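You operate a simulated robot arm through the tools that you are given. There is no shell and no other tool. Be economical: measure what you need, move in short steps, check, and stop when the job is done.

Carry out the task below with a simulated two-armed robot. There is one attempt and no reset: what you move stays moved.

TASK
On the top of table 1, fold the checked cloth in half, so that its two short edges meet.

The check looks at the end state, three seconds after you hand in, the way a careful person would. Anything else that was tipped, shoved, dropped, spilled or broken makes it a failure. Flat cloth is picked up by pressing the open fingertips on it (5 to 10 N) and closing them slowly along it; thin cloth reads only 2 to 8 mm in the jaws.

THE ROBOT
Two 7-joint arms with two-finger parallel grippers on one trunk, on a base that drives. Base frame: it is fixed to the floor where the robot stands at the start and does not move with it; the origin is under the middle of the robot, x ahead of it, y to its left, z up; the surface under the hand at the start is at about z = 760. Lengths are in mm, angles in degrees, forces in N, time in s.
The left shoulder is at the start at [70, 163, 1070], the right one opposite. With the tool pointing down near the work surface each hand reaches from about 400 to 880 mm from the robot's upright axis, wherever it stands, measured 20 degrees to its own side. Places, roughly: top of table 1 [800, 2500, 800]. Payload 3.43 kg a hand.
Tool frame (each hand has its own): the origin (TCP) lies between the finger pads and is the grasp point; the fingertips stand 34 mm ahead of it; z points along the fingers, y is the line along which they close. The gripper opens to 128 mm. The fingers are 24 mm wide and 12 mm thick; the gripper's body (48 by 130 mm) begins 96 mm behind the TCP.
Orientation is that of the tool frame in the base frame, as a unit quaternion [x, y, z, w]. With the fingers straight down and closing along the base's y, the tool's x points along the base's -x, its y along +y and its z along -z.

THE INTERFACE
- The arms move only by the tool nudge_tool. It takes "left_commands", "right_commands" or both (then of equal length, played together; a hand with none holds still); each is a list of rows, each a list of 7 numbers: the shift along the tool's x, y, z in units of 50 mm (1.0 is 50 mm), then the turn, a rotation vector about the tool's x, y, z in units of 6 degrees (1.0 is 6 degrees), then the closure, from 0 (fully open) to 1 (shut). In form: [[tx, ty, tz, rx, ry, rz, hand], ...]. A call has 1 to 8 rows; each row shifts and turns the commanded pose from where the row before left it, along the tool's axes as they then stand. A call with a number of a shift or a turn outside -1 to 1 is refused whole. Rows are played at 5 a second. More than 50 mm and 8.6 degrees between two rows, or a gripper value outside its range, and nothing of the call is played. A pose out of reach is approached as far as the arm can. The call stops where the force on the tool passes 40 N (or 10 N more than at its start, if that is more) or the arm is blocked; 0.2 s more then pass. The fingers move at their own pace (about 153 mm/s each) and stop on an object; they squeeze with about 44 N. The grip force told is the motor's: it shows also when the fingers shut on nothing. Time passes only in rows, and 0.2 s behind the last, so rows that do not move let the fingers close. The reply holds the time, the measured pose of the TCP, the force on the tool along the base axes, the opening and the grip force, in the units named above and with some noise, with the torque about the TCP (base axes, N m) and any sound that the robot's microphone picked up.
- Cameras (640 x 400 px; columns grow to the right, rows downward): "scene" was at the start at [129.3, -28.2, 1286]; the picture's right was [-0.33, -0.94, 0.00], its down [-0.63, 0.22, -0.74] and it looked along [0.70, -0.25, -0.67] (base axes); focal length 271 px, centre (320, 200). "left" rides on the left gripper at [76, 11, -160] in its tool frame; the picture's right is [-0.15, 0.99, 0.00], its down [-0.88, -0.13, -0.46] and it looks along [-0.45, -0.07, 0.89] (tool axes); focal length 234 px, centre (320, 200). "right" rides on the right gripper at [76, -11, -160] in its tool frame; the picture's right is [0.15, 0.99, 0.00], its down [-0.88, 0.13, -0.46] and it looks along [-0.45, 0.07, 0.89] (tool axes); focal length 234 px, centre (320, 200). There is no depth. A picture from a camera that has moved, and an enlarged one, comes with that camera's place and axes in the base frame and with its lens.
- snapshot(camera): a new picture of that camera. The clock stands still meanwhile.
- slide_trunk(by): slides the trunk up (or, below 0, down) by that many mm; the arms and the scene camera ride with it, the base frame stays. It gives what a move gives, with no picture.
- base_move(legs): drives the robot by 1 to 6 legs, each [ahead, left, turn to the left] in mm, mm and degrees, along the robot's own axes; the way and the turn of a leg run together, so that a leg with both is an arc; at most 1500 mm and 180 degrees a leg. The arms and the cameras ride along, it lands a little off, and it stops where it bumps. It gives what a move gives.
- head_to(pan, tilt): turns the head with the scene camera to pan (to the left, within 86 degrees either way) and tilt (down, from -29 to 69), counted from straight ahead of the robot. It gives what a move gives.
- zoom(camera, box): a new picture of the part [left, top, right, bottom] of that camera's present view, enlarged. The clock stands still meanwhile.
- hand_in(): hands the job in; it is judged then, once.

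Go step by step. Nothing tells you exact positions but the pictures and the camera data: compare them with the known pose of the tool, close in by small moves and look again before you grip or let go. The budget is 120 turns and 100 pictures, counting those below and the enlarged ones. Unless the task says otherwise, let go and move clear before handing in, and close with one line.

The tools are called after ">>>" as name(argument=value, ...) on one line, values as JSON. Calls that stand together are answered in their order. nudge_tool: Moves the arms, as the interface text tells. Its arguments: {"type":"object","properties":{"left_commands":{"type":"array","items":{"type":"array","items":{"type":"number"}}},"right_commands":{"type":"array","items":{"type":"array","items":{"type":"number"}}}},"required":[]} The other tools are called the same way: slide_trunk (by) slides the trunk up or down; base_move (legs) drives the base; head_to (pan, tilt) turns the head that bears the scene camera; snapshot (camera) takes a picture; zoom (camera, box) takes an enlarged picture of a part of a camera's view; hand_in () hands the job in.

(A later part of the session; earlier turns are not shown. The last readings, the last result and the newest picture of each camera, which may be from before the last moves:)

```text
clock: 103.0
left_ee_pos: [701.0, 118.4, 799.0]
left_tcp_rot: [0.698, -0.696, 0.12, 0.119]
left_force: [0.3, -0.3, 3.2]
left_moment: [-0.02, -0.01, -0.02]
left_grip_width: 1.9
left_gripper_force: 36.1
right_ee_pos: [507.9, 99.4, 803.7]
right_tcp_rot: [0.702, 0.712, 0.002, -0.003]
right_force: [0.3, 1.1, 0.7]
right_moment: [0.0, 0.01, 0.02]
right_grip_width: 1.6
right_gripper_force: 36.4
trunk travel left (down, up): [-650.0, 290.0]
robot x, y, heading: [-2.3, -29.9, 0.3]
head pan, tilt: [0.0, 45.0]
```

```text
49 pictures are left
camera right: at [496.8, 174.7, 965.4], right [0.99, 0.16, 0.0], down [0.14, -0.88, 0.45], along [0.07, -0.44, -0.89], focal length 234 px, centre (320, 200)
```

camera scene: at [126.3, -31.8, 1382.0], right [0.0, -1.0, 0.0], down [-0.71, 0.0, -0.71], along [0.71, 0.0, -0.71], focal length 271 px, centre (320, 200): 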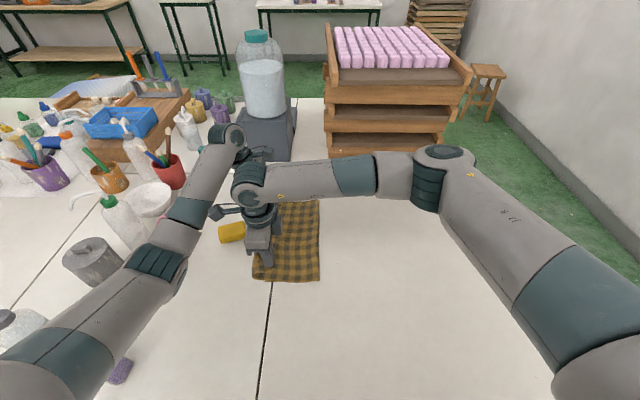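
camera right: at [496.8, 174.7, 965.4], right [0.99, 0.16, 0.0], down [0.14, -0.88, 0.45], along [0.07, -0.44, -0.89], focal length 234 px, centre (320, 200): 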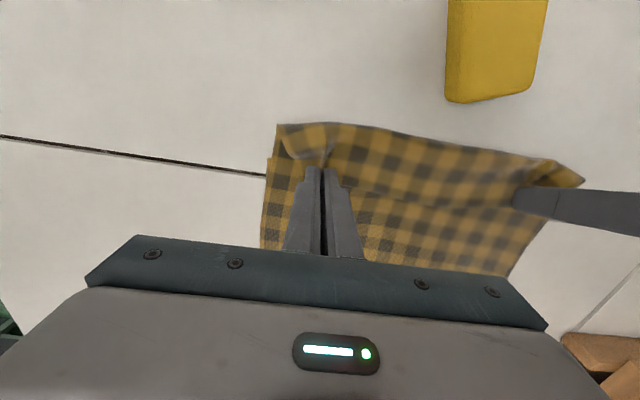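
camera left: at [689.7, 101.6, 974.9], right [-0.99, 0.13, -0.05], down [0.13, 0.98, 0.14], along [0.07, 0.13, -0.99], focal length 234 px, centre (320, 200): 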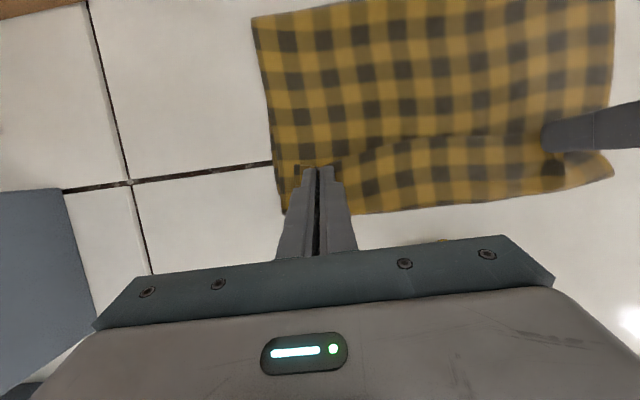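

The edge is down near the far edge, but I want to understand the flap beyond the fingers before releasing.

>>> zoom(camera="right", box=[240, 90, 620, 290])

>>> zoom(camera="scene", box=[200, 180, 360, 300])

>>> zoom(camera="left", box=[230, 0, 640, 260])

```text
1.68 times, centred on (430, 190) of right
camera zoom: at [496.8, 174.7, 965.4], right [0.99, 0.16, 0.0], down [0.14, -0.88, 0.45], along [0.07, -0.44, -0.89], focal length 394 px, centre (135, 217)
```

zoom: 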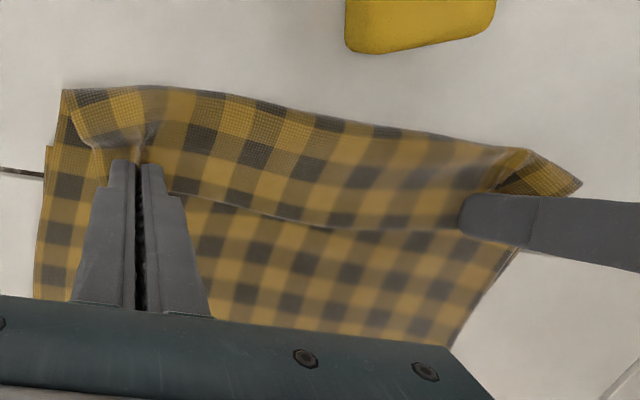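

```text
3.33 times, centred on (280, 240) of scene
camera zoom: at [126.3, -31.8, 1382.0], right [0.0, -1.0, 0.0], down [-0.71, 0.0, -0.71], along [0.71, 0.0, -0.71], focal length 902 px, centre (453, 67)
```

zoom: 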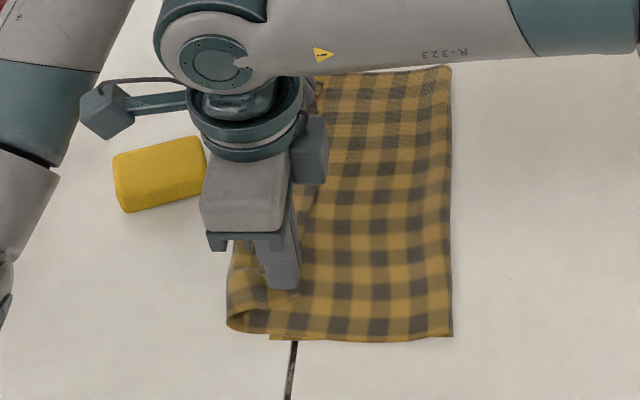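

```text
1.54 times, centred on (435, 130) of left
camera zoom: at [689.7, 101.6, 974.9], right [-0.99, 0.13, -0.05], down [0.13, 0.98, 0.14], along [0.07, 0.13, -0.99], focal length 360 px, centre (143, 308)
```

zoom: 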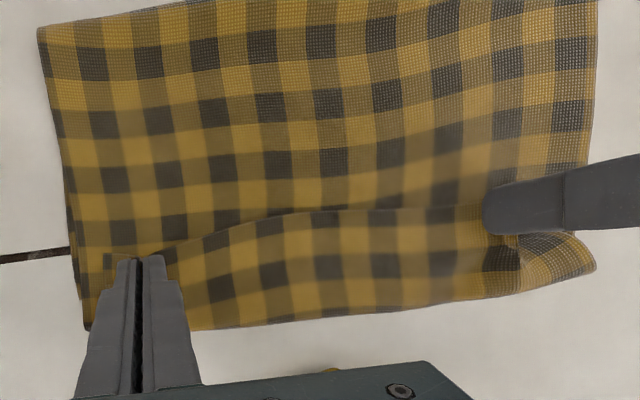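

The fold line has crept to y≈−32 (it should be ≈−76), so the top layer is too long and loops past the far edge. I still hold it, so I'll go back up over the fold to let it settle, then come down along a lower, slacker path.

>>> nudge_tool(right_commands=[[-0.2, 0, -0.6, 0, 0, 0, 1], [-0.4, 0, -0.7, 0, 0, 0, 1], [-0.6, 0, -0.6, 0, 0, 0, 1], [-0.7, 0, -0.3, 0, 0, 0, 1], [-0.7, 0, 0, 0, 0, 0, 1], [-0.7, 0, 0, 0, 0, 0, 1]], left_commands=[[0.393, 0, -0.496, 0, 0, 0, 1], [0.616, 0, -0.521, 0, 0, 0, 1], [0.769, 0, -0.359, 0, 0, 0, 1], [0.76, 0, -0.043, 0, 0, 0, 1], [0.658, 0, 0.239, 0, 0, 0, 1], [0.658, 0, 0.239, 0, 0, 0, 1]])

>>> snapshot(camera="scene")

>>> snapshot(camera="left")

```text
clock: 104.4
left_ee_pos: [697.8, -49.0, 907.8]
left_tcp_rot: [0.699, -0.695, 0.118, 0.118]
left_force: [-0.4, -0.2, -0.2]
left_moment: [0.05, -0.02, 0.03]
left_grip_width: 2.0
left_gripper_force: 36.6
right_ee_pos: [509.2, -68.6, 911.8]
right_tcp_rot: [0.703, 0.711, 0.002, -0.005]
right_force: [0.1, -0.2, -0.5]
right_moment: [0.06, -0.03, 0.0]
right_grip_width: 1.9
right_gripper_force: 36.7
trunk travel left (down, up): [-650.0, 290.0]
robot x, y, heading: [-1.3, -30.5, 0.2]
head pan, tilt: [0.0, 45.0]
```

```text
45 pictures are left
camera scene: at [126.4, -34.9, 1381.8], right [0.0, -1.0, 0.0], down [-0.71, 0.0, -0.71], along [0.71, 0.0, -0.71], focal length 271 px, centre (320, 200)
```

scene: 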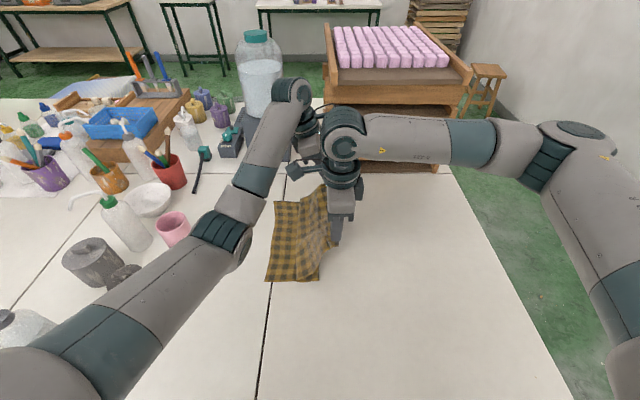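

```text
44 pictures are left
camera left: at [687.8, -67.0, 1083.8], right [-0.99, 0.13, -0.05], down [0.13, 0.98, 0.14], along [0.07, 0.13, -0.99], focal length 234 px, centre (320, 200)
```

left: 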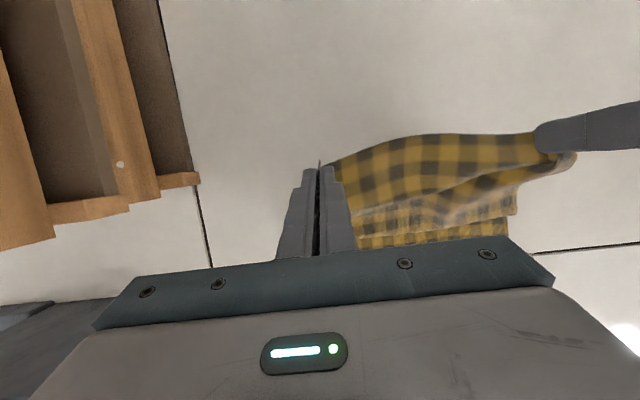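

The lift-off is still at y≈−35, so I'll draw the edge back further to lay the lower layer flat past −76 before folding again.

>>> nudge_tool(right_commands=[[-0.7, 0, 0.267, 0, 0, 0, 1], [-0.7, 0, 0.267, 0, 0, 0, 1], [-0.7, 0, 0.267, 0, 0, 0, 1], [0, 0, 0, 0, 0, 0, 1]], left_commands=[[0.567, 0, 0.49, 0, 0, 0, 1], [0.567, 0, 0.49, 0, 0, 0, 1], [0.567, 0, 0.49, 0, 0, 0, 1], [0, 0, 0, 0, 0, 0, 1]])

>>> snapshot(camera="scene")

```text
clock: 105.4
left_ee_pos: [702.1, -151.5, 869.1]
left_tcp_rot: [0.699, -0.695, 0.119, 0.119]
left_force: [-0.2, -0.3, 0.6]
left_moment: [-0.04, 0.0, 0.01]
left_grip_width: 1.9
left_gripper_force: 36.8
right_ee_pos: [512.4, -166.3, 870.8]
right_tcp_rot: [0.703, 0.711, 0.0, -0.003]
right_force: [-0.8, -0.1, 0.1]
right_moment: [-0.04, 0.02, 0.01]
right_grip_width: 1.8
right_gripper_force: 36.6
trunk travel left (down, up): [-650.0, 290.0]
robot x, y, heading: [-3.1, -35.4, 0.2]
head pan, tilt: [0.0, 45.0]
```

```text
43 pictures are left
camera scene: at [127.1, -30.3, 1381.7], right [0.0, -1.0, 0.0], down [-0.71, 0.0, -0.71], along [0.71, 0.0, -0.71], focal length 271 px, centre (320, 200)
```

scene: 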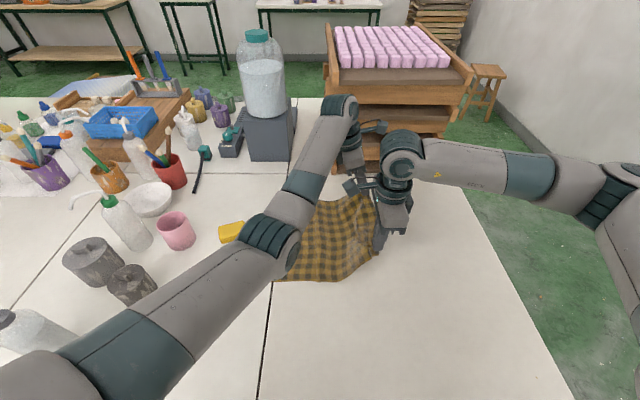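

The lower layer is flat to about y≈−92 again. Now the slack arc forward.

>>> nudge_tool(right_commands=[[0.8, 0, -0.5, 0, 0, 0, 1], [0.8, 0, -0.24, 0, 0, 0, 1], [0.8, 0, 0, 0, 0, 0, 1], [0.8, 0, 0.1, 0, 0, 0, 1], [0.8, 0, 0.24, 0, 0, 0, 1]], left_commands=[[-0.581, 0, -0.744, 0, 0, 0, 1], [-0.67, 0, -0.499, 0, 0, 0, 1], [-0.752, 0, -0.274, 0, 0, 0, 1], [-0.786, 0, -0.18, 0, 0, 0, 1], [-0.834, 0, -0.048, 0, 0, 0, 1]])

>>> snapshot(camera="scene")

```text
clock: 106.6
left_ee_pos: [702.9, 48.7, 886.0]
left_tcp_rot: [0.698, -0.696, 0.119, 0.121]
left_force: [0.5, 0.7, -0.8]
left_moment: [-0.05, -0.03, -0.02]
left_grip_width: 1.9
left_gripper_force: 36.7
right_ee_pos: [509.8, 33.5, 893.5]
right_tcp_rot: [0.703, 0.711, 0.001, -0.003]
right_force: [0.0, -0.6, -0.7]
right_moment: [-0.05, 0.03, -0.02]
right_grip_width: 1.8
right_gripper_force: 36.8
trunk travel left (down, up): [-650.0, 290.0]
robot x, y, heading: [-6.2, -34.0, -0.1]
head pan, tilt: [0.0, 45.0]
```

```text
42 pictures are left
camera scene: at [127.3, -28.4, 1381.7], right [0.0, -1.0, 0.0], down [-0.71, 0.0, -0.71], along [0.71, 0.0, -0.71], focal length 271 px, centre (320, 200)
```

scene: 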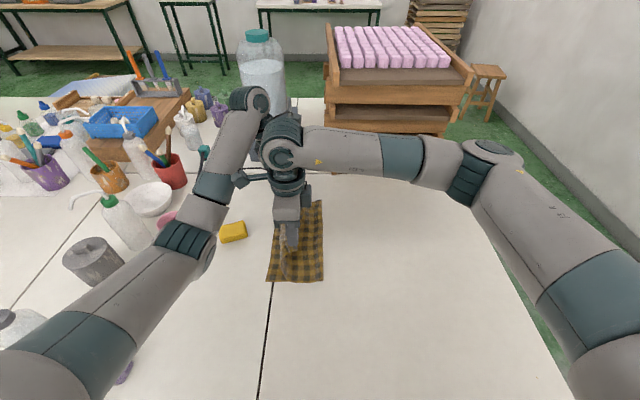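

The fold crept again since the hand was still too high for its forward travel. I'll go back once more and then take a 45° descending line (height + forward travel never exceeding the half length).

>>> nudge_tool(right_commands=[[-0.8, 0, 0.08, 0, 0, 0, 1], [-0.8, 0, 0.08, 0, 0, 0, 1], [-0.8, 0, 0.08, 0, 0, 0, 1], [-0.8, 0, 0.08, 0, 0, 0, 1], [-0.8, 0, 0.08, 0, 0, 0, 1], [0, 0, 0, 0, 0, 0, 1]], left_commands=[[0.731, 0, 0.33, 0, 0, 0, 1], [0.731, 0, 0.33, 0, 0, 0, 1], [0.731, 0, 0.33, 0, 0, 0, 1], [0.731, 0, 0.33, 0, 0, 0, 1], [0.731, 0, 0.33, 0, 0, 0, 1], [0, 0, 0, 0, 0, 0, 1]])

>>> snapshot(camera="scene")

```text
clock: 108.0
left_ee_pos: [702.7, -150.8, 874.4]
left_tcp_rot: [0.699, -0.695, 0.119, 0.12]
left_force: [0.7, 0.5, 0.4]
left_moment: [0.0, -0.01, -0.03]
left_grip_width: 1.8
left_gripper_force: 36.4
right_ee_pos: [512.2, -168.2, 867.9]
right_tcp_rot: [0.702, 0.712, 0.0, -0.003]
right_force: [0.4, -0.2, 0.0]
right_moment: [-0.01, 0.06, 0.0]
right_grip_width: 1.8
right_gripper_force: 36.4
trunk travel left (down, up): [-650.0, 290.0]
robot x, y, heading: [-5.6, -30.8, 0.1]
head pan, tilt: [0.0, 45.0]
```

```text
41 pictures are left
camera scene: at [127.4, -29.9, 1381.7], right [0.0, -1.0, 0.0], down [-0.71, 0.0, -0.71], along [0.71, 0.0, -0.71], focal length 271 px, centre (320, 200)
```

scene: 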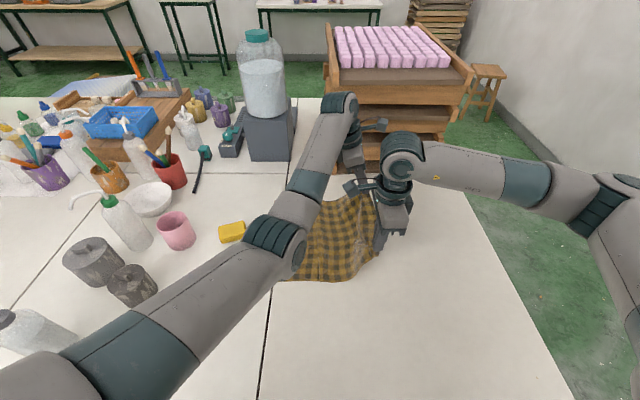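

>>> nudge_tool(right_commands=[[0.64, 0, -0.46, 0, 0, 0, 1], [0.7, 0, -0.2, 0, 0, 0, 1], [0.7, 0, 0, 0, 0, 0, 1], [0.7, 0, 0.24, 0, 0, 0, 1], [0.7, 0, 0.46, 0, 0, 0, 1], [0, 0, 0, 0, 0, 0, 1]], left_commands=[[-0.5, 0, -0.5, 0, 0, 0, 1], [-0.59, 0, -0.428, 0, 0, 0, 1], [-0.658, 0, -0.24, 0, 0, 0, 1], [-0.74, 0, -0.014, 0, 0, 0, 1], [-0.816, 0, 0.193, 0, 0, 0, 1], [0, 0, 0, 0, 0, 0, 1]])

>>> snapshot(camera="scene")

>>> snapshot(camera="left")

```text
clock: 109.4
left_ee_pos: [701.3, 21.1, 866.8]
left_tcp_rot: [0.698, -0.696, 0.119, 0.118]
left_force: [-0.5, -0.2, 0.7]
left_moment: [0.01, 0.01, -0.04]
left_grip_width: 1.9
left_gripper_force: 36.4
right_ee_pos: [508.1, -0.2, 868.2]
right_tcp_rot: [0.703, 0.711, 0.001, -0.004]
right_force: [-0.2, -0.3, -0.3]
right_moment: [0.04, 0.03, 0.01]
right_grip_width: 2.0
right_gripper_force: 36.9
trunk travel left (down, up): [-650.0, 290.0]
robot x, y, heading: [-3.0, -31.0, 0.1]
head pan, tilt: [0.0, 45.0]
```

```text
40 pictures are left
camera scene: at [126.3, -33.8, 1381.9], right [0.0, -1.0, 0.0], down [-0.71, 0.0, -0.71], along [0.71, 0.0, -0.71], focal length 271 px, centre (320, 200)
```

scene: 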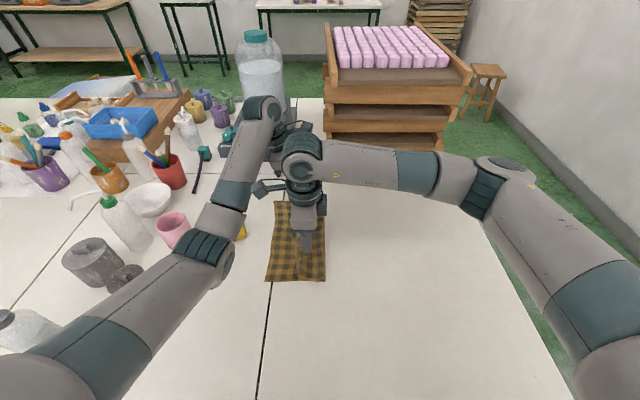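

```text
39 pictures are left
camera left: at [689.9, 3.1, 1042.5], right [-0.99, 0.14, -0.05], down [0.13, 0.98, 0.14], along [0.07, 0.13, -0.99], focal length 234 px, centre (320, 200)
```

left: 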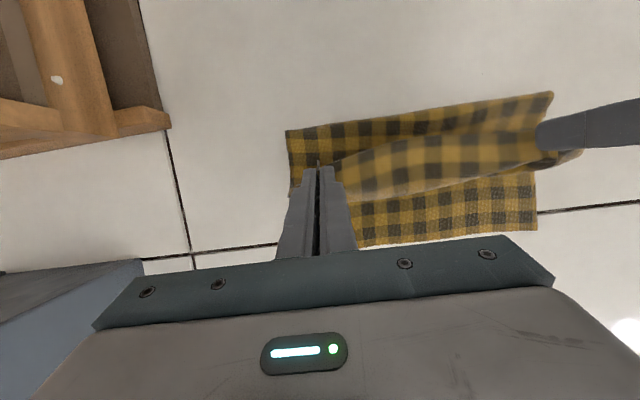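

Still creeping (fold ≈ −47). I'll reset once more and keep the edge low (tip only about 65 mm up, then falling), so any spare cloth stays on the fold side.

>>> nudge_tool(right_commands=[[-0.688, 0, 0.05, 0, 0, 0, 1], [-0.688, 0, 0.05, 0, 0, 0, 1], [-0.688, 0, 0.05, 0, 0, 0, 1], [-0.688, 0, 0.05, 0, 0, 0, 1], [-0.688, 0, 0.05, 0, 0, 0, 1], [-0.3, 0, 0, 0, 0, 0, 1], [0, 0, 0, 0, 0, 0, 1]], left_commands=[[0.64, 0, 0.288, 0, 0, 0, 1], [0.64, 0, 0.288, 0, 0, 0, 1], [0.64, 0, 0.288, 0, 0, 0, 1], [0.64, 0, 0.288, 0, 0, 0, 1], [0.64, 0, 0.288, 0, 0, 0, 1], [0.282, 0, 0.103, 0, 0, 0, 1], [0, 0, 0, 0, 0, 0, 1]])

>>> nudge_tool(right_commands=[[0.7, 0, -0.1, 0, 0, 0, 1], [0.8, 0, 0, 0, 0, 0, 1], [0.8, 0, 0.1, 0, 0, 0, 1], [0.7, 0, 0.2, 0, 0, 0, 1], [0.7, 0, 0.2, 0, 0, 0, 1]], left_commands=[[-0.624, 0, -0.333, 0, 0, 0, 1], [-0.752, 0, -0.274, 0, 0, 0, 1], [-0.786, 0, -0.18, 0, 0, 0, 1], [-0.726, 0, -0.051, 0, 0, 0, 1], [-0.726, 0, -0.051, 0, 0, 0, 1]])

>>> snapshot(camera="scene")

>>> snapshot(camera="left")

```text
clock: 111.0
left_ee_pos: [706.0, -159.7, 845.1]
left_tcp_rot: [0.703, -0.692, 0.116, 0.114]
left_force: [-0.4, 0.7, -0.5]
left_moment: [-0.03, 0.01, 0.01]
left_grip_width: 1.9
left_gripper_force: 36.4
right_ee_pos: [511.0, -184.7, 852.8]
right_tcp_rot: [0.703, 0.711, 0.002, -0.003]
right_force: [0.0, 0.4, -0.1]
right_moment: [-0.01, -0.01, 0.04]
right_grip_width: 1.9
right_gripper_force: 36.6
trunk travel left (down, up): [-650.0, 290.0]
robot x, y, heading: [-6.2, -29.3, 0.4]
head pan, tilt: [0.0, 45.0]
```

```text
clock: 112.2
left_ee_pos: [701.7, 14.5, 830.8]
left_tcp_rot: [0.698, -0.695, 0.119, 0.121]
left_force: [-0.4, -0.3, 0.6]
left_moment: [-0.06, -0.02, -0.02]
left_grip_width: 1.7
left_gripper_force: 35.7
right_ee_pos: [509.3, 2.8, 832.2]
right_tcp_rot: [0.703, 0.711, 0.001, -0.003]
right_force: [0.2, 0.3, -0.6]
right_moment: [-0.06, 0.03, -0.02]
right_grip_width: 2.1
right_gripper_force: 36.5
trunk travel left (down, up): [-650.0, 290.0]
robot x, y, heading: [-7.8, -32.0, 0.3]
head pan, tilt: [0.0, 45.0]
```

```text
38 pictures are left
camera scene: at [127.1, -29.6, 1381.8], right [0.0, -1.0, 0.0], down [-0.71, 0.0, -0.71], along [0.71, 0.0, -0.71], focal length 271 px, centre (320, 200)
```

scene: 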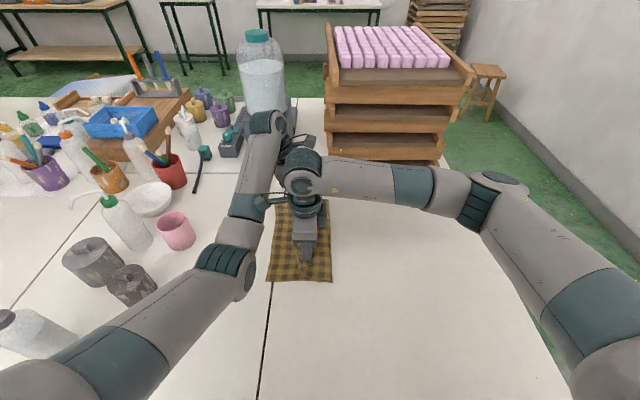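

```text
37 pictures are left
camera left: at [690.4, -2.3, 1006.7], right [-0.99, 0.14, -0.05], down [0.13, 0.98, 0.14], along [0.06, 0.13, -0.99], focal length 234 px, centre (320, 200)
```

left: 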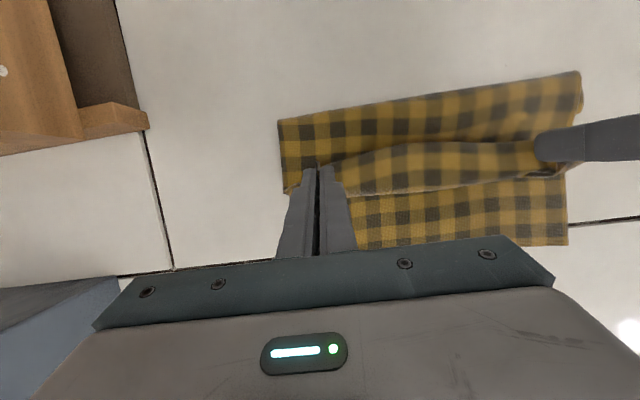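

Better (fold ≈ −60), but spare cloth hangs ahead of the fingers because the pinch faces the wrong way. I'll lay it down a bit past the far edge, release so it flops open, then regrip the overhanging edge from that side and pull it to the right length.

>>> nudge_tool(right_commands=[[0.62, 0, 0.18, 0, 0, 0, 1], [0.62, 0, 0.18, 0, 0, 0, 1], [0.62, 0, 0.18, 0, 0, 0, 1], [0, 0, 0, 0, 0, 0, 1]], left_commands=[[-0.644, 0, -0.043, 0, 0, 0, 1], [-0.644, 0, -0.043, 0, 0, 0, 1], [-0.644, 0, -0.043, 0, 0, 0, 1], [0, 0, 0, 0, 0, 0, 1]])

>>> snapshot(camera="scene")

>>> snapshot(camera="right")

```text
clock: 113.2
left_ee_pos: [697.8, 105.8, 807.5]
left_tcp_rot: [0.699, -0.696, 0.119, 0.118]
left_force: [-0.5, -0.6, -0.5]
left_moment: [0.02, -0.05, -0.02]
left_grip_width: 2.0
left_gripper_force: 36.0
right_ee_pos: [510.9, 92.4, 811.3]
right_tcp_rot: [0.703, 0.711, 0.001, -0.004]
right_force: [0.0, -0.3, -0.4]
right_moment: [0.01, 0.01, -0.01]
right_grip_width: 1.5
right_gripper_force: 36.6
trunk travel left (down, up): [-650.0, 290.0]
robot x, y, heading: [-2.5, -29.9, 0.4]
head pan, tilt: [0.0, 45.0]
```

```text
36 pictures are left
camera scene: at [126.9, -33.1, 1381.8], right [0.0, -1.0, 0.0], down [-0.71, 0.0, -0.71], along [0.71, 0.0, -0.71], focal length 271 px, centre (320, 200)
```

scene: 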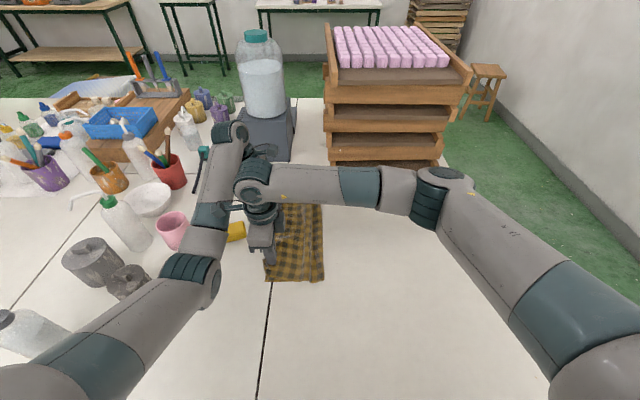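

```text
35 pictures are left
camera right: at [498.8, 167.1, 972.5], right [0.99, 0.16, 0.0], down [0.14, -0.88, 0.45], along [0.07, -0.44, -0.89], focal length 234 px, centre (320, 200)
```

right: 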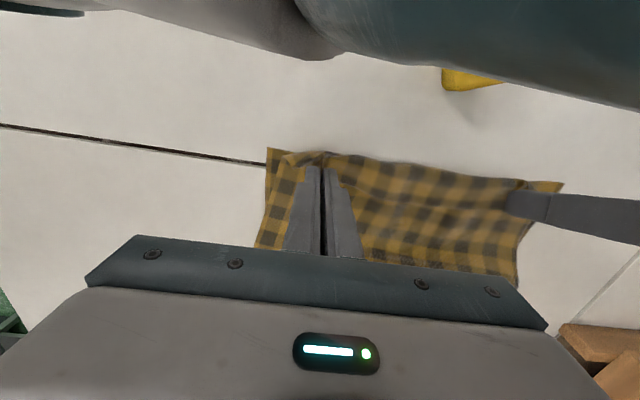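

The top layer is still slack with the fold at ≈−40. Driving the base 55 mm left pulls the edge past the far edge and flattens the top, keeping the arms' spacing.

>>> base_move(legs=[[0, 55, 0]])

>>> snapshot(camera="scene")

>>> snapshot(camera="left")

```text
clock: 114.2
left_ee_pos: [697.5, 164.2, 807.8]
left_tcp_rot: [0.698, -0.696, 0.119, 0.119]
left_force: [-1.0, 0.2, 0.0]
left_moment: [-0.02, -0.02, 0.0]
left_grip_width: 2.1
left_gripper_force: 36.3
right_ee_pos: [510.7, 149.0, 811.1]
right_tcp_rot: [0.703, 0.711, 0.001, -0.003]
right_force: [-0.4, 0.4, 0.2]
right_moment: [-0.01, -0.02, -0.01]
right_grip_width: 1.9
right_gripper_force: 36.4
trunk travel left (down, up): [-650.0, 290.0]
robot x, y, heading: [-6.7, 24.0, -0.0]
head pan, tilt: [0.0, 45.0]
```

```text
34 pictures are left
camera scene: at [126.7, 24.5, 1381.8], right [0.0, -1.0, 0.0], down [-0.71, 0.0, -0.71], along [0.71, 0.0, -0.71], focal length 271 px, centre (320, 200)
```

scene: 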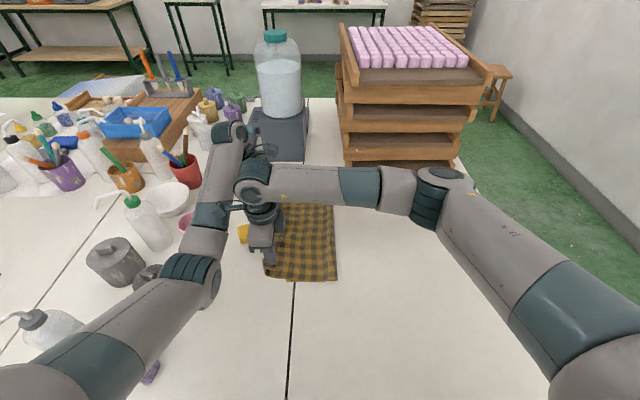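

```text
33 pictures are left
camera left: at [686.5, 146.2, 983.2], right [-0.99, 0.13, -0.05], down [0.13, 0.98, 0.14], along [0.07, 0.13, -0.99], focal length 234 px, centre (320, 200)
```

left: 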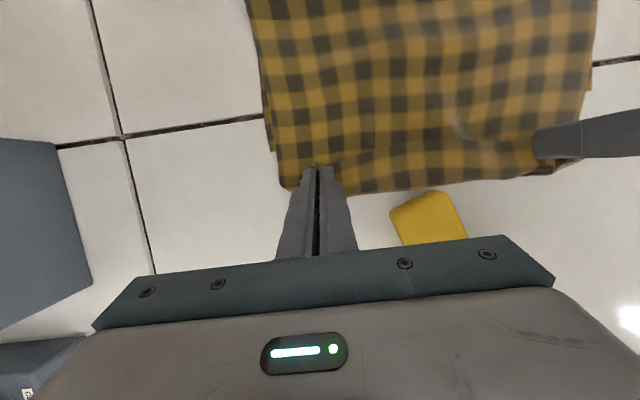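

The fold keeps rolling because the pinch makes the body leave on the wrong side of the fingers; also the sponge is close here. I'll carry the edge back to where it started, lay the cloth flat, and regrip with fingers closing across the edge (edge inside the jaw), so the cloth hangs straight down from the tips.

>>> nudge_tool(right_commands=[[-0.4, 0, -0.5, 0, 0, 0, 1], [-0.4, 0, -0.5, 0, 0, 0, 1]], left_commands=[[0.547, 0, -0.333, 0, 0, 0, 1], [0.547, 0, -0.333, 0, 0, 0, 1]])

>>> base_move(legs=[[0, -170, 0]])

>>> nudge_tool(right_commands=[[-0.75, 0, 0, 0, 0, 0, 1], [-0.75, 0, 0, 0, 0, 0, 1], [-0.75, 0, 0.1, 0, 0, 0, 1], [-0.75, 0, 0.2, 0, 0, 0, 1]], left_commands=[[0.705, 0, 0.257, 0, -0.82, 0, 1], [0.73, 0, 0.18, 0, -0.82, 0, 1], [0.75, 0, 0.2, 0, -0.82, 0, 1], [0.75, 0, 0.2, 0, -0.82, 0, 1]])

>>> snapshot(camera="scene")

```text
clock: 114.8
left_ee_pos: [698.8, 123.1, 860.4]
left_tcp_rot: [0.698, -0.696, 0.12, 0.118]
left_force: [0.3, 0.2, 0.4]
left_moment: [0.02, -0.01, 0.02]
left_grip_width: 2.0
left_gripper_force: 37.1
right_ee_pos: [510.1, 105.8, 860.5]
right_tcp_rot: [0.703, 0.712, 0.001, -0.004]
right_force: [0.1, 0.3, 0.0]
right_moment: [0.03, -0.01, -0.02]
right_grip_width: 1.9
right_gripper_force: 36.7
trunk travel left (down, up): [-650.0, 290.0]
robot x, y, heading: [-6.9, 29.0, -0.1]
head pan, tilt: [0.0, 45.0]
```

```text
clock: 116.2
left_ee_pos: [698.1, -48.2, 858.8]
left_tcp_rot: [0.698, -0.696, 0.118, 0.119]
left_force: [-0.3, -0.6, -0.5]
left_moment: [0.03, -0.03, 0.0]
left_grip_width: 1.7
left_gripper_force: 36.6
right_ee_pos: [511.0, -64.9, 861.1]
right_tcp_rot: [0.702, 0.712, 0.001, -0.005]
right_force: [-0.3, -0.2, 0.3]
right_moment: [0.04, 0.0, 0.0]
right_grip_width: 1.9
right_gripper_force: 36.6
trunk travel left (down, up): [-650.0, 290.0]
robot x, y, heading: [-6.1, -148.6, 0.2]
head pan, tilt: [0.0, 45.0]
```

```text
clock: 117.2
left_ee_pos: [699.0, -197.7, 847.0]
left_tcp_rot: [0.709, -0.705, -0.004, -0.004]
left_force: [0.3, -0.7, -0.4]
left_moment: [0.07, 0.02, 0.03]
left_grip_width: 1.9
left_gripper_force: 37.0
right_ee_pos: [513.0, -215.2, 845.7]
right_tcp_rot: [0.702, 0.712, 0.003, -0.005]
right_force: [-0.1, -1.4, -0.2]
right_moment: [0.07, -0.02, 0.0]
right_grip_width: 2.0
right_gripper_force: 36.9
trunk travel left (down, up): [-650.0, 290.0]
robot x, y, heading: [-6.3, -145.7, 0.2]
head pan, tilt: [0.0, 45.0]
```

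```text
32 pictures are left
camera scene: at [126.6, -151.2, 1381.8], right [0.0, -1.0, 0.0], down [-0.71, 0.0, -0.71], along [0.71, 0.01, -0.71], focal length 271 px, centre (320, 200)
```

scene: 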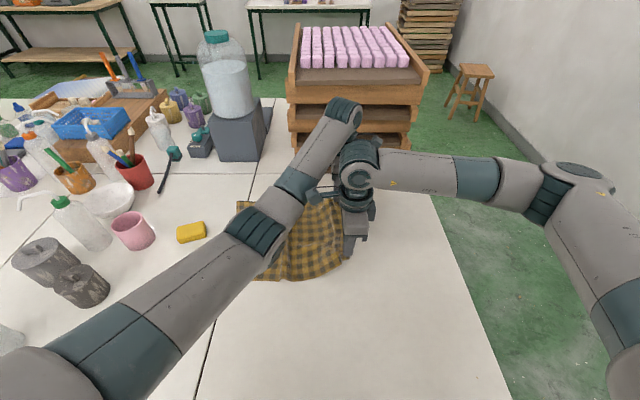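

>>> nudge_tool(right_commands=[[-0.47, -0.09, 0.4, 0, 0, 0, 1], [-0.47, -0.09, 0.48, 0, 0, 0, 1], [0, 0, 0, 0, 0, 0, 1], [0, 0, 0, 0, 0, 0, 0.72], [0, 0, 0, 0, 0, 0, 0.72], [0, 0, -0.6, 0, 0, 0, 0.72], [0, 0, -1, 0, 0, 0, 0.72], [0, 0, -1, 0, 0, 0, 0.72]], left_commands=[[0.57, -0.05, 0.4, 0, 0, 0, 1], [0.57, -0.05, 0.5, 0, 0, 0, 1], [0, 0, 0, 0, 0, 0, 1], [0, 0, 0, 0, 0, 0, 0.72], [0, 0, 0, 0, 0, 0, 0.72], [0, 0, -0.6, 0, 0, 0, 0.72], [0, 0, -1, 0, 0, 0, 0.72], [0, 0, -1, 0, 0, 0, 0.72]])

>>> snapshot(camera="scene")

>>> snapshot(camera="left")

```text
clock: 117.7
left_ee_pos: [702.7, -222.6, 823.0]
left_tcp_rot: [0.711, -0.703, -0.008, -0.002]
left_force: [0.6, -0.6, -0.4]
left_moment: [0.07, 0.01, -0.04]
left_grip_width: 1.8
left_gripper_force: 36.5
right_ee_pos: [512.6, -239.8, 830.2]
right_tcp_rot: [0.702, 0.713, 0.008, -0.006]
right_force: [0.7, -5.5, 0.1]
right_moment: [0.85, 0.1, -0.02]
right_grip_width: 1.8
right_gripper_force: 36.9
trunk travel left (down, up): [-650.0, 290.0]
robot x, y, heading: [-6.3, -147.8, 0.4]
head pan, tilt: [0.0, 45.0]
stopped in row 2 (right hand): the force on the tool passed its limit at 61 N (the readings are from after the stop); the commanded pose is now the measured one
```

```text
31 pictures are left
camera scene: at [127.2, -151.2, 1381.8], right [0.0, -1.0, 0.0], down [-0.71, 0.0, -0.71], along [0.71, 0.0, -0.71], focal length 271 px, centre (320, 200)
```

scene: 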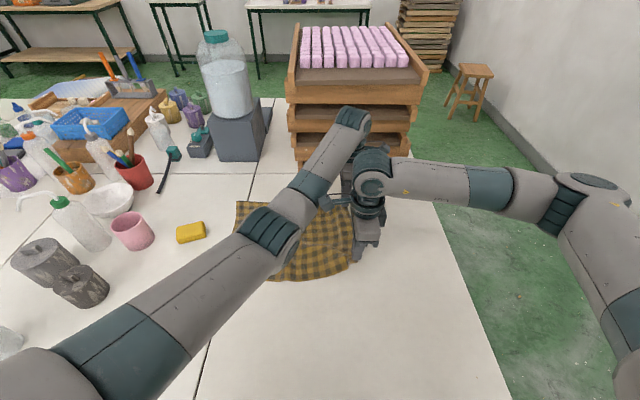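

```text
30 pictures are left
camera left: at [693.7, -299.6, 981.9], right [-0.99, 0.14, 0.01], down [0.12, 0.88, 0.47], along [0.06, 0.46, -0.88], focal length 234 px, centre (320, 200)
```

left: 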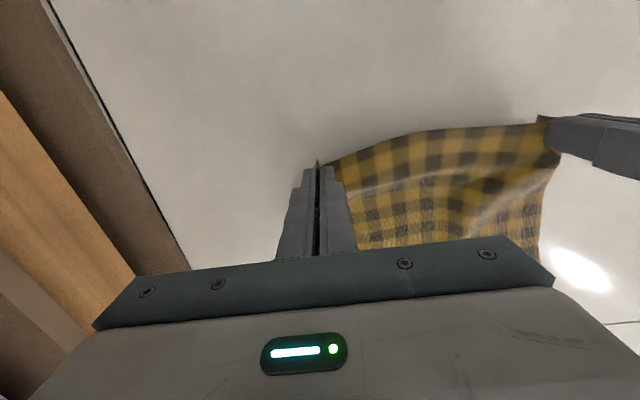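

The right hand's camera side touches the left forearm in this stance. The edge is only 30 mm up, so I'll shift the base 22 mm right to straighten the cloth and simply release it there.

>>> base_move(legs=[[0, -24, 0]])

>>> nudge_tool(right_commands=[[0, 0, 0, 0, 0, 0, 0.72], [0, 0, 0, 0, 0, 0, 0.5], [0, 0, -0.3, 0, 0, 0, 0.5], [0, 0, -0.6, 0, 0, 0, 0.5], [0, 0, -1, 0, 0, 0, 0.5], [0, 0, -1, 0, 0, 0, 0.5]], left_commands=[[0, 0, 0, 0, 0, 0, 0.72], [0, 0, 0, 0, 0, 0, 0.5], [0, 0, -0.3, 0, 0, 0, 0.5], [0, 0, -0.6, 0, 0, 0, 0.5], [0, 0, -1, 0, 0, 0, 0.5], [0, 0, -1, 0, 0, 0, 0.5]])

>>> snapshot(camera="left")

>>> snapshot(camera="right")

```text
clock: 118.5
left_ee_pos: [702.7, -241.0, 822.2]
left_tcp_rot: [0.712, -0.702, -0.007, -0.001]
left_force: [0.3, -0.4, 0.3]
left_moment: [0.01, 0.01, 0.01]
left_grip_width: 1.9
left_gripper_force: 36.1
right_ee_pos: [512.5, -258.6, 831.2]
right_tcp_rot: [0.701, 0.713, 0.008, -0.004]
right_force: [-3.1, -3.4, 2.7]
right_moment: [0.74, -0.44, 0.27]
right_grip_width: 2.1
right_gripper_force: 36.3
trunk travel left (down, up): [-650.0, 290.0]
robot x, y, heading: [-3.9, -168.7, 0.2]
head pan, tilt: [0.0, 45.0]
```

```text
clock: 119.9
left_ee_pos: [703.5, -239.2, 969.5]
left_tcp_rot: [0.712, -0.703, -0.007, -0.001]
left_force: [-0.4, 0.0, 0.2]
left_moment: [-0.01, -0.04, 0.03]
left_grip_width: 64.1
left_gripper_force: 0.1
right_ee_pos: [513.7, -260.6, 976.8]
right_tcp_rot: [0.7, 0.714, 0.007, -0.003]
right_force: [-0.6, -0.1, 0.9]
right_moment: [0.01, -0.04, 0.03]
right_grip_width: 63.9
right_gripper_force: 0.1
trunk travel left (down, up): [-650.0, 290.0]
robot x, y, heading: [-5.0, -168.9, 0.1]
head pan, tilt: [0.0, 45.0]
```

```text
29 pictures are left
camera left: at [694.5, -315.9, 1128.3], right [-0.99, 0.13, 0.01], down [0.12, 0.88, 0.47], along [0.05, 0.46, -0.88], focal length 234 px, centre (320, 200)
```

left: 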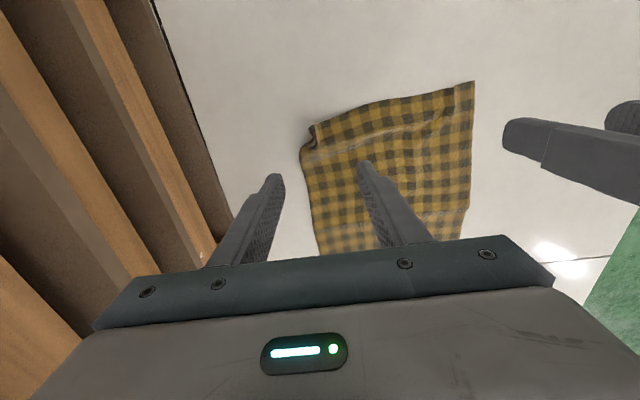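

```text
28 pictures are left
camera right: at [501.4, -186.9, 1138.9], right [0.99, 0.16, 0.01], down [0.14, -0.89, 0.44], along [0.08, -0.44, -0.9], focal length 234 px, centre (320, 200)
```

right: 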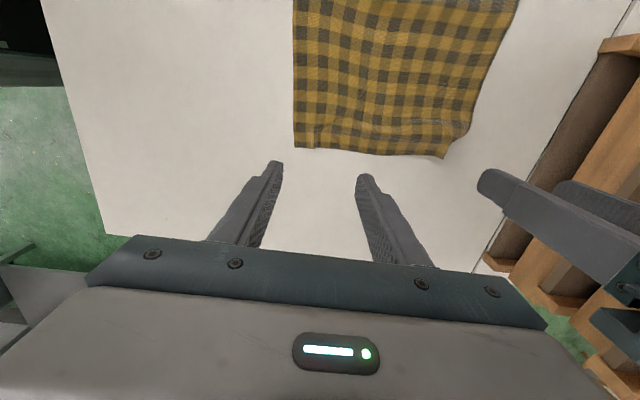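

The cloth is back down nearly flat (corner NL ≈ (477, −283), NR curled slightly). Rotating both tools back to closing across the edge (along y).

>>> nudge_tool(right_commands=[[0, 0, 0, 0, 0, -0.988, 0.5], [0, 0, 0, 0, 0, -0.988, 0.5], [0, 0, 0, 0, 0, -0.988, 0.5], [0, 0, 0, 0, 0, -0.988, 0.5], [0, 0, 0, 0, 0, -0.988, 0.5], [0, 0, 0, 0, 0, -0.988, 0.5], [0, 0, 0, 0, 0, -0.988, 0.5], [0, 0, 0, 0, 0, -0.988, 0.5]], left_commands=[[0, 0, 0, 0, 0, 1, 0.5], [0, 0, 0, 0, 0, 1, 0.5], [0, 0, 0, 0, 0, 1, 0.5], [0, 0, 0, 0, 0, 1, 0.5], [0, 0, 0, 0, 0, 1, 0.5], [0, 0, 0, 0, 0, 1, 0.5], [0, 0, 0, 0, 0, 1, 0.5], [0, 0, 0, 0, 0, 1, 0.5]])

>>> nudge_tool(right_commands=[[0, 0, 0, 0, 0, -0.988, 0.5], [0, 0, 0, 0, 0, -0.988, 0.5], [0, 0, 0, 0, 0, -0.988, 0.5], [0, 0, 0, 0, 0, -0.988, 0.5], [0, 0, 0, 0, 0, -0.988, 0.5], [0, 0, 0, 0, 0, -0.988, 0.5], [0, 0, 0, 0, 0, -0.988, 0.5]], left_commands=[[0, 0, 0, 0, 0, 1, 0.5], [0, 0, 0, 0, 0, 1, 0.5], [0, 0, 0, 0, 0, 1, 0.5], [0, 0, 0, 0, 0, 1, 0.5], [0, 0, 0, 0, 0, 1, 0.5], [0, 0, 0, 0, 0, 1, 0.5], [0, 0, 0, 0, 0, 1, 0.5]])

>>> snapshot(camera="scene")

>>> snapshot(camera="left")

```text
clock: 121.7
left_ee_pos: [704.5, -243.8, 967.7]
left_tcp_rot: [-0.364, 0.931, 0.007, -0.002]
left_force: [0.9, 0.0, 0.0]
left_moment: [-0.03, 0.0, 0.01]
left_grip_width: 64.1
left_gripper_force: 0.0
right_ee_pos: [511.7, -262.5, 974.9]
right_tcp_rot: [0.353, 0.936, 0.009, -0.002]
right_force: [0.7, 0.3, -0.4]
right_moment: [0.0, 0.01, 0.04]
right_grip_width: 63.8
right_gripper_force: 0.1
trunk travel left (down, up): [-650.0, 290.0]
robot x, y, heading: [-4.8, -168.8, 0.2]
head pan, tilt: [0.0, 45.0]
```

```text
clock: 123.3
left_ee_pos: [704.9, -244.1, 968.7]
left_tcp_rot: [-0.005, 1.0, 0.005, -0.005]
left_force: [-0.6, 0.3, -1.6]
left_moment: [0.02, 0.01, 0.01]
left_grip_width: 63.9
left_gripper_force: 0.0
right_ee_pos: [510.1, -260.5, 975.7]
right_tcp_rot: [-0.001, 1.0, 0.008, 0.002]
right_force: [-0.4, 0.0, 0.6]
right_moment: [0.04, 0.02, 0.03]
right_grip_width: 63.7
right_gripper_force: 0.1
trunk travel left (down, up): [-650.0, 290.0]
robot x, y, heading: [-2.7, -171.4, -0.0]
head pan, tilt: [0.0, 45.0]
```

```text
27 pictures are left
camera scene: at [127.4, -169.9, 1381.8], right [0.0, -1.0, 0.0], down [-0.71, 0.0, -0.71], along [0.71, 0.0, -0.71], focal length 271 px, centre (320, 200)
```

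scene: 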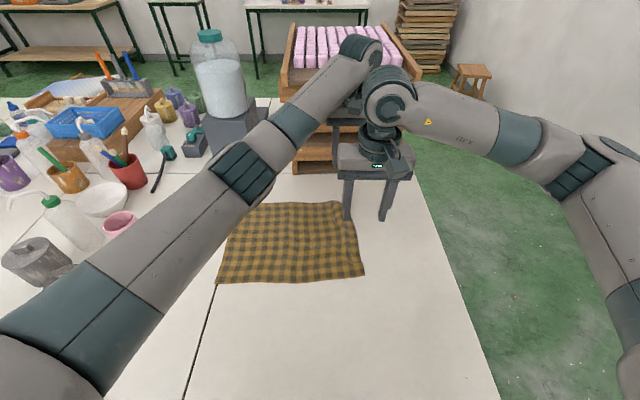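

```text
26 pictures are left
camera left: at [629.7, -234.6, 1129.4], right [0.14, 0.99, 0.01], down [0.89, -0.13, 0.45], along [0.44, -0.05, -0.89], focal length 234 px, centre (320, 200)
```

left: 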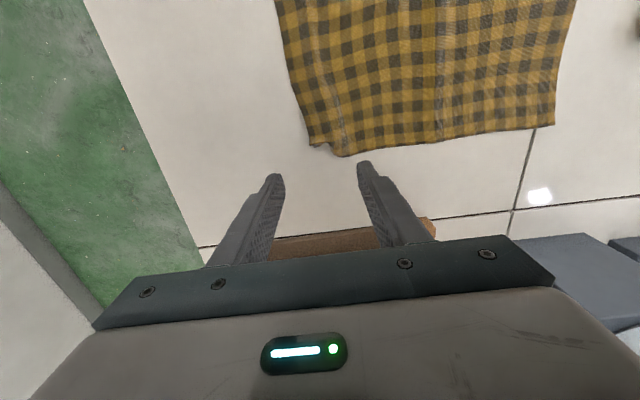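

Edge now runs from about (476, −280) via (618, −271) to (716, −255). I'll yaw both tools 6° to match, narrow the fingers to ~24 mm straddling the edge, and descend near it.

>>> nudge_tool(right_commands=[[0, -0.11, 0.97, 0, 0, 0, 0.81], [0, -0.11, 0.97, 0, 0, 0, 0.81], [0, -0.12, 0.97, 0, 0, -1, 0.81]], left_commands=[[0.11, -0.11, 0.92, 0, 0, 0, 0.81], [0.11, -0.11, 0.92, 0, 0, 0, 0.81], [0.11, -0.1, 0.92, 0, 0, -1, 0.81]])

>>> snapshot(camera="left")

>>> snapshot(camera="right")

```text
clock: 124.1
left_ee_pos: [686.0, -261.1, 829.2]
left_tcp_rot: [-0.06, 0.998, 0.006, -0.004]
left_force: [-0.1, 0.1, -1.0]
left_moment: [0.0, 0.0, 0.0]
left_grip_width: 24.1
left_gripper_force: 0.1
right_ee_pos: [511.2, -278.5, 828.1]
right_tcp_rot: [-0.052, 0.999, 0.009, 0.002]
right_force: [0.5, -0.2, -0.2]
right_moment: [0.01, -0.01, 0.0]
right_grip_width: 23.9
right_gripper_force: 0.0
trunk travel left (down, up): [-650.0, 290.0]
robot x, y, heading: [-3.4, -168.4, 0.1]
head pan, tilt: [0.0, 45.0]
```

```text
25 pictures are left
camera left: at [610.4, -259.0, 989.5], right [0.03, 1.0, 0.01], down [0.89, -0.03, 0.45], along [0.45, 0.0, -0.89], focal length 234 px, centre (320, 200)
```

left: 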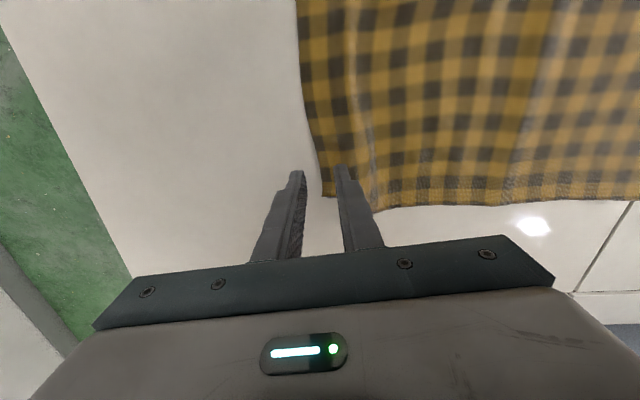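

```text
24 pictures are left
camera right: at [437.0, -299.8, 988.4], right [-0.25, 0.97, 0.02], down [0.86, 0.21, 0.46], along [0.44, 0.13, -0.89], focal length 234 px, centre (320, 200)
```

right: 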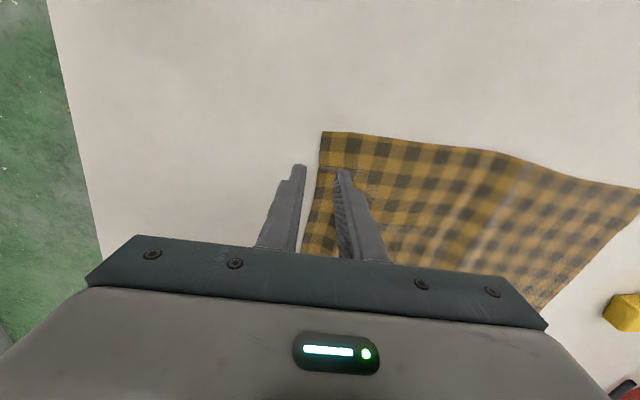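

Both straddle the edge correctly (left needs +3 mm). Descending to just above contact.

>>> nudge_tool(right_commands=[[0, 0, 0.3, 0, 0, 0, 0.81], [0, 0, 0.3, 0, 0, 0, 0.81], [0, 0, 0, 0, 0, 0, 0.81]], left_commands=[[0, 0.06, 0.3, 0, 0, 0, 0.81], [0, 0, 0.32, 0, 0, 0, 0.81], [0, 0, 0, 0, 0, 0, 0.81]])

```text
clock: 124.9
left_ee_pos: [684.4, -256.0, 797.7]
left_tcp_rot: [-0.059, 0.998, 0.006, -0.003]
left_force: [0.8, 0.0, -0.3]
left_moment: [0.0, 0.01, -0.03]
left_grip_width: 24.0
left_gripper_force: 0.0
right_ee_pos: [510.7, -277.1, 799.0]
right_tcp_rot: [-0.053, 0.999, 0.008, 0.002]
right_force: [0.3, -0.5, 0.1]
right_moment: [0.0, -0.05, -0.02]
right_grip_width: 24.4
right_gripper_force: 0.0
trunk travel left (down, up): [-650.0, 290.0]
robot x, y, heading: [-3.5, -166.2, 0.1]
head pan, tilt: [0.0, 45.0]
```

>>> nudge_tool(right_commands=[[0, 0, 0.04, 0, 0, 0, 0.81], [0, 0, 0.03, 0, 0, 0, 0.81], [0, 0, 0, 0, 0, 0, 0.81]], left_commands=[[0, 0, 0.03, 0, 0, 0, 0.81], [0, 0, 0.02, 0, 0, 0, 0.81], [0, 0, 0, 0, 0, 0, 0.81]])

```text
clock: 125.7
left_ee_pos: [685.1, -255.1, 794.5]
left_tcp_rot: [-0.059, 0.998, 0.006, -0.003]
left_force: [-0.2, 0.6, 0.6]
left_moment: [0.01, -0.02, 0.02]
left_grip_width: 24.4
left_gripper_force: 0.2
right_ee_pos: [511.6, -277.0, 795.3]
right_tcp_rot: [-0.052, 0.999, 0.008, 0.003]
right_force: [0.2, -0.9, 1.7]
right_moment: [0.03, -0.01, -0.05]
right_grip_width: 24.6
right_gripper_force: 0.0
trunk travel left (down, up): [-650.0, 290.0]
robot x, y, heading: [-4.8, -173.0, 0.1]
head pan, tilt: [0.0, 45.0]
```

>>> nudge_tool(right_commands=[[0, 0, 0.015, 0, 0, 0, 0.81], [0, 0, 0, 0, 0, 0, 0.81]], left_commands=[[0, 0, 0.02, 0, 0, 0, 0.81], [0, 0, 0, 0, 0, 0, 0.81]])

```text
clock: 126.3
left_ee_pos: [685.6, -255.8, 795.8]
left_tcp_rot: [-0.059, 0.998, 0.006, -0.004]
left_force: [-0.4, -0.6, 0.6]
left_moment: [-0.03, -0.02, -0.02]
left_grip_width: 24.2
left_gripper_force: 0.0
right_ee_pos: [510.9, -275.8, 795.4]
right_tcp_rot: [-0.052, 0.999, 0.009, 0.002]
right_force: [-0.2, -1.0, 3.7]
right_moment: [0.03, 0.06, 0.06]
right_grip_width: 24.3
right_gripper_force: 0.1
trunk travel left (down, up): [-650.0, 290.0]
robot x, y, heading: [-3.3, -170.4, 0.6]
head pan, tilt: [0.0, 45.0]
```

>>> nudge_tool(right_commands=[[0, 0, 0.008, 0, 0, 0, 0.81], [0, 0, 0, 0, 0, 0, 0.81]], left_commands=[[0, 0, 0.03, 0, 0, 0, 0.81], [0, 0, 0, 0, 0, 0, 0.81]])

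```text
clock: 126.9
left_ee_pos: [684.8, -255.7, 794.7]
left_tcp_rot: [-0.059, 0.998, 0.006, -0.004]
left_force: [0.3, 0.1, 7.1]
left_moment: [0.13, -0.06, 0.0]
left_grip_width: 24.5
left_gripper_force: 0.1
right_ee_pos: [510.8, -275.6, 796.2]
right_tcp_rot: [-0.051, 0.999, 0.008, 0.003]
right_force: [1.4, -0.6, 4.0]
right_moment: [0.03, 0.03, -0.01]
right_grip_width: 23.5
right_gripper_force: 0.0
trunk travel left (down, up): [-650.0, 290.0]
robot x, y, heading: [-5.0, -166.9, 0.3]
head pan, tilt: [0.0, 45.0]
```

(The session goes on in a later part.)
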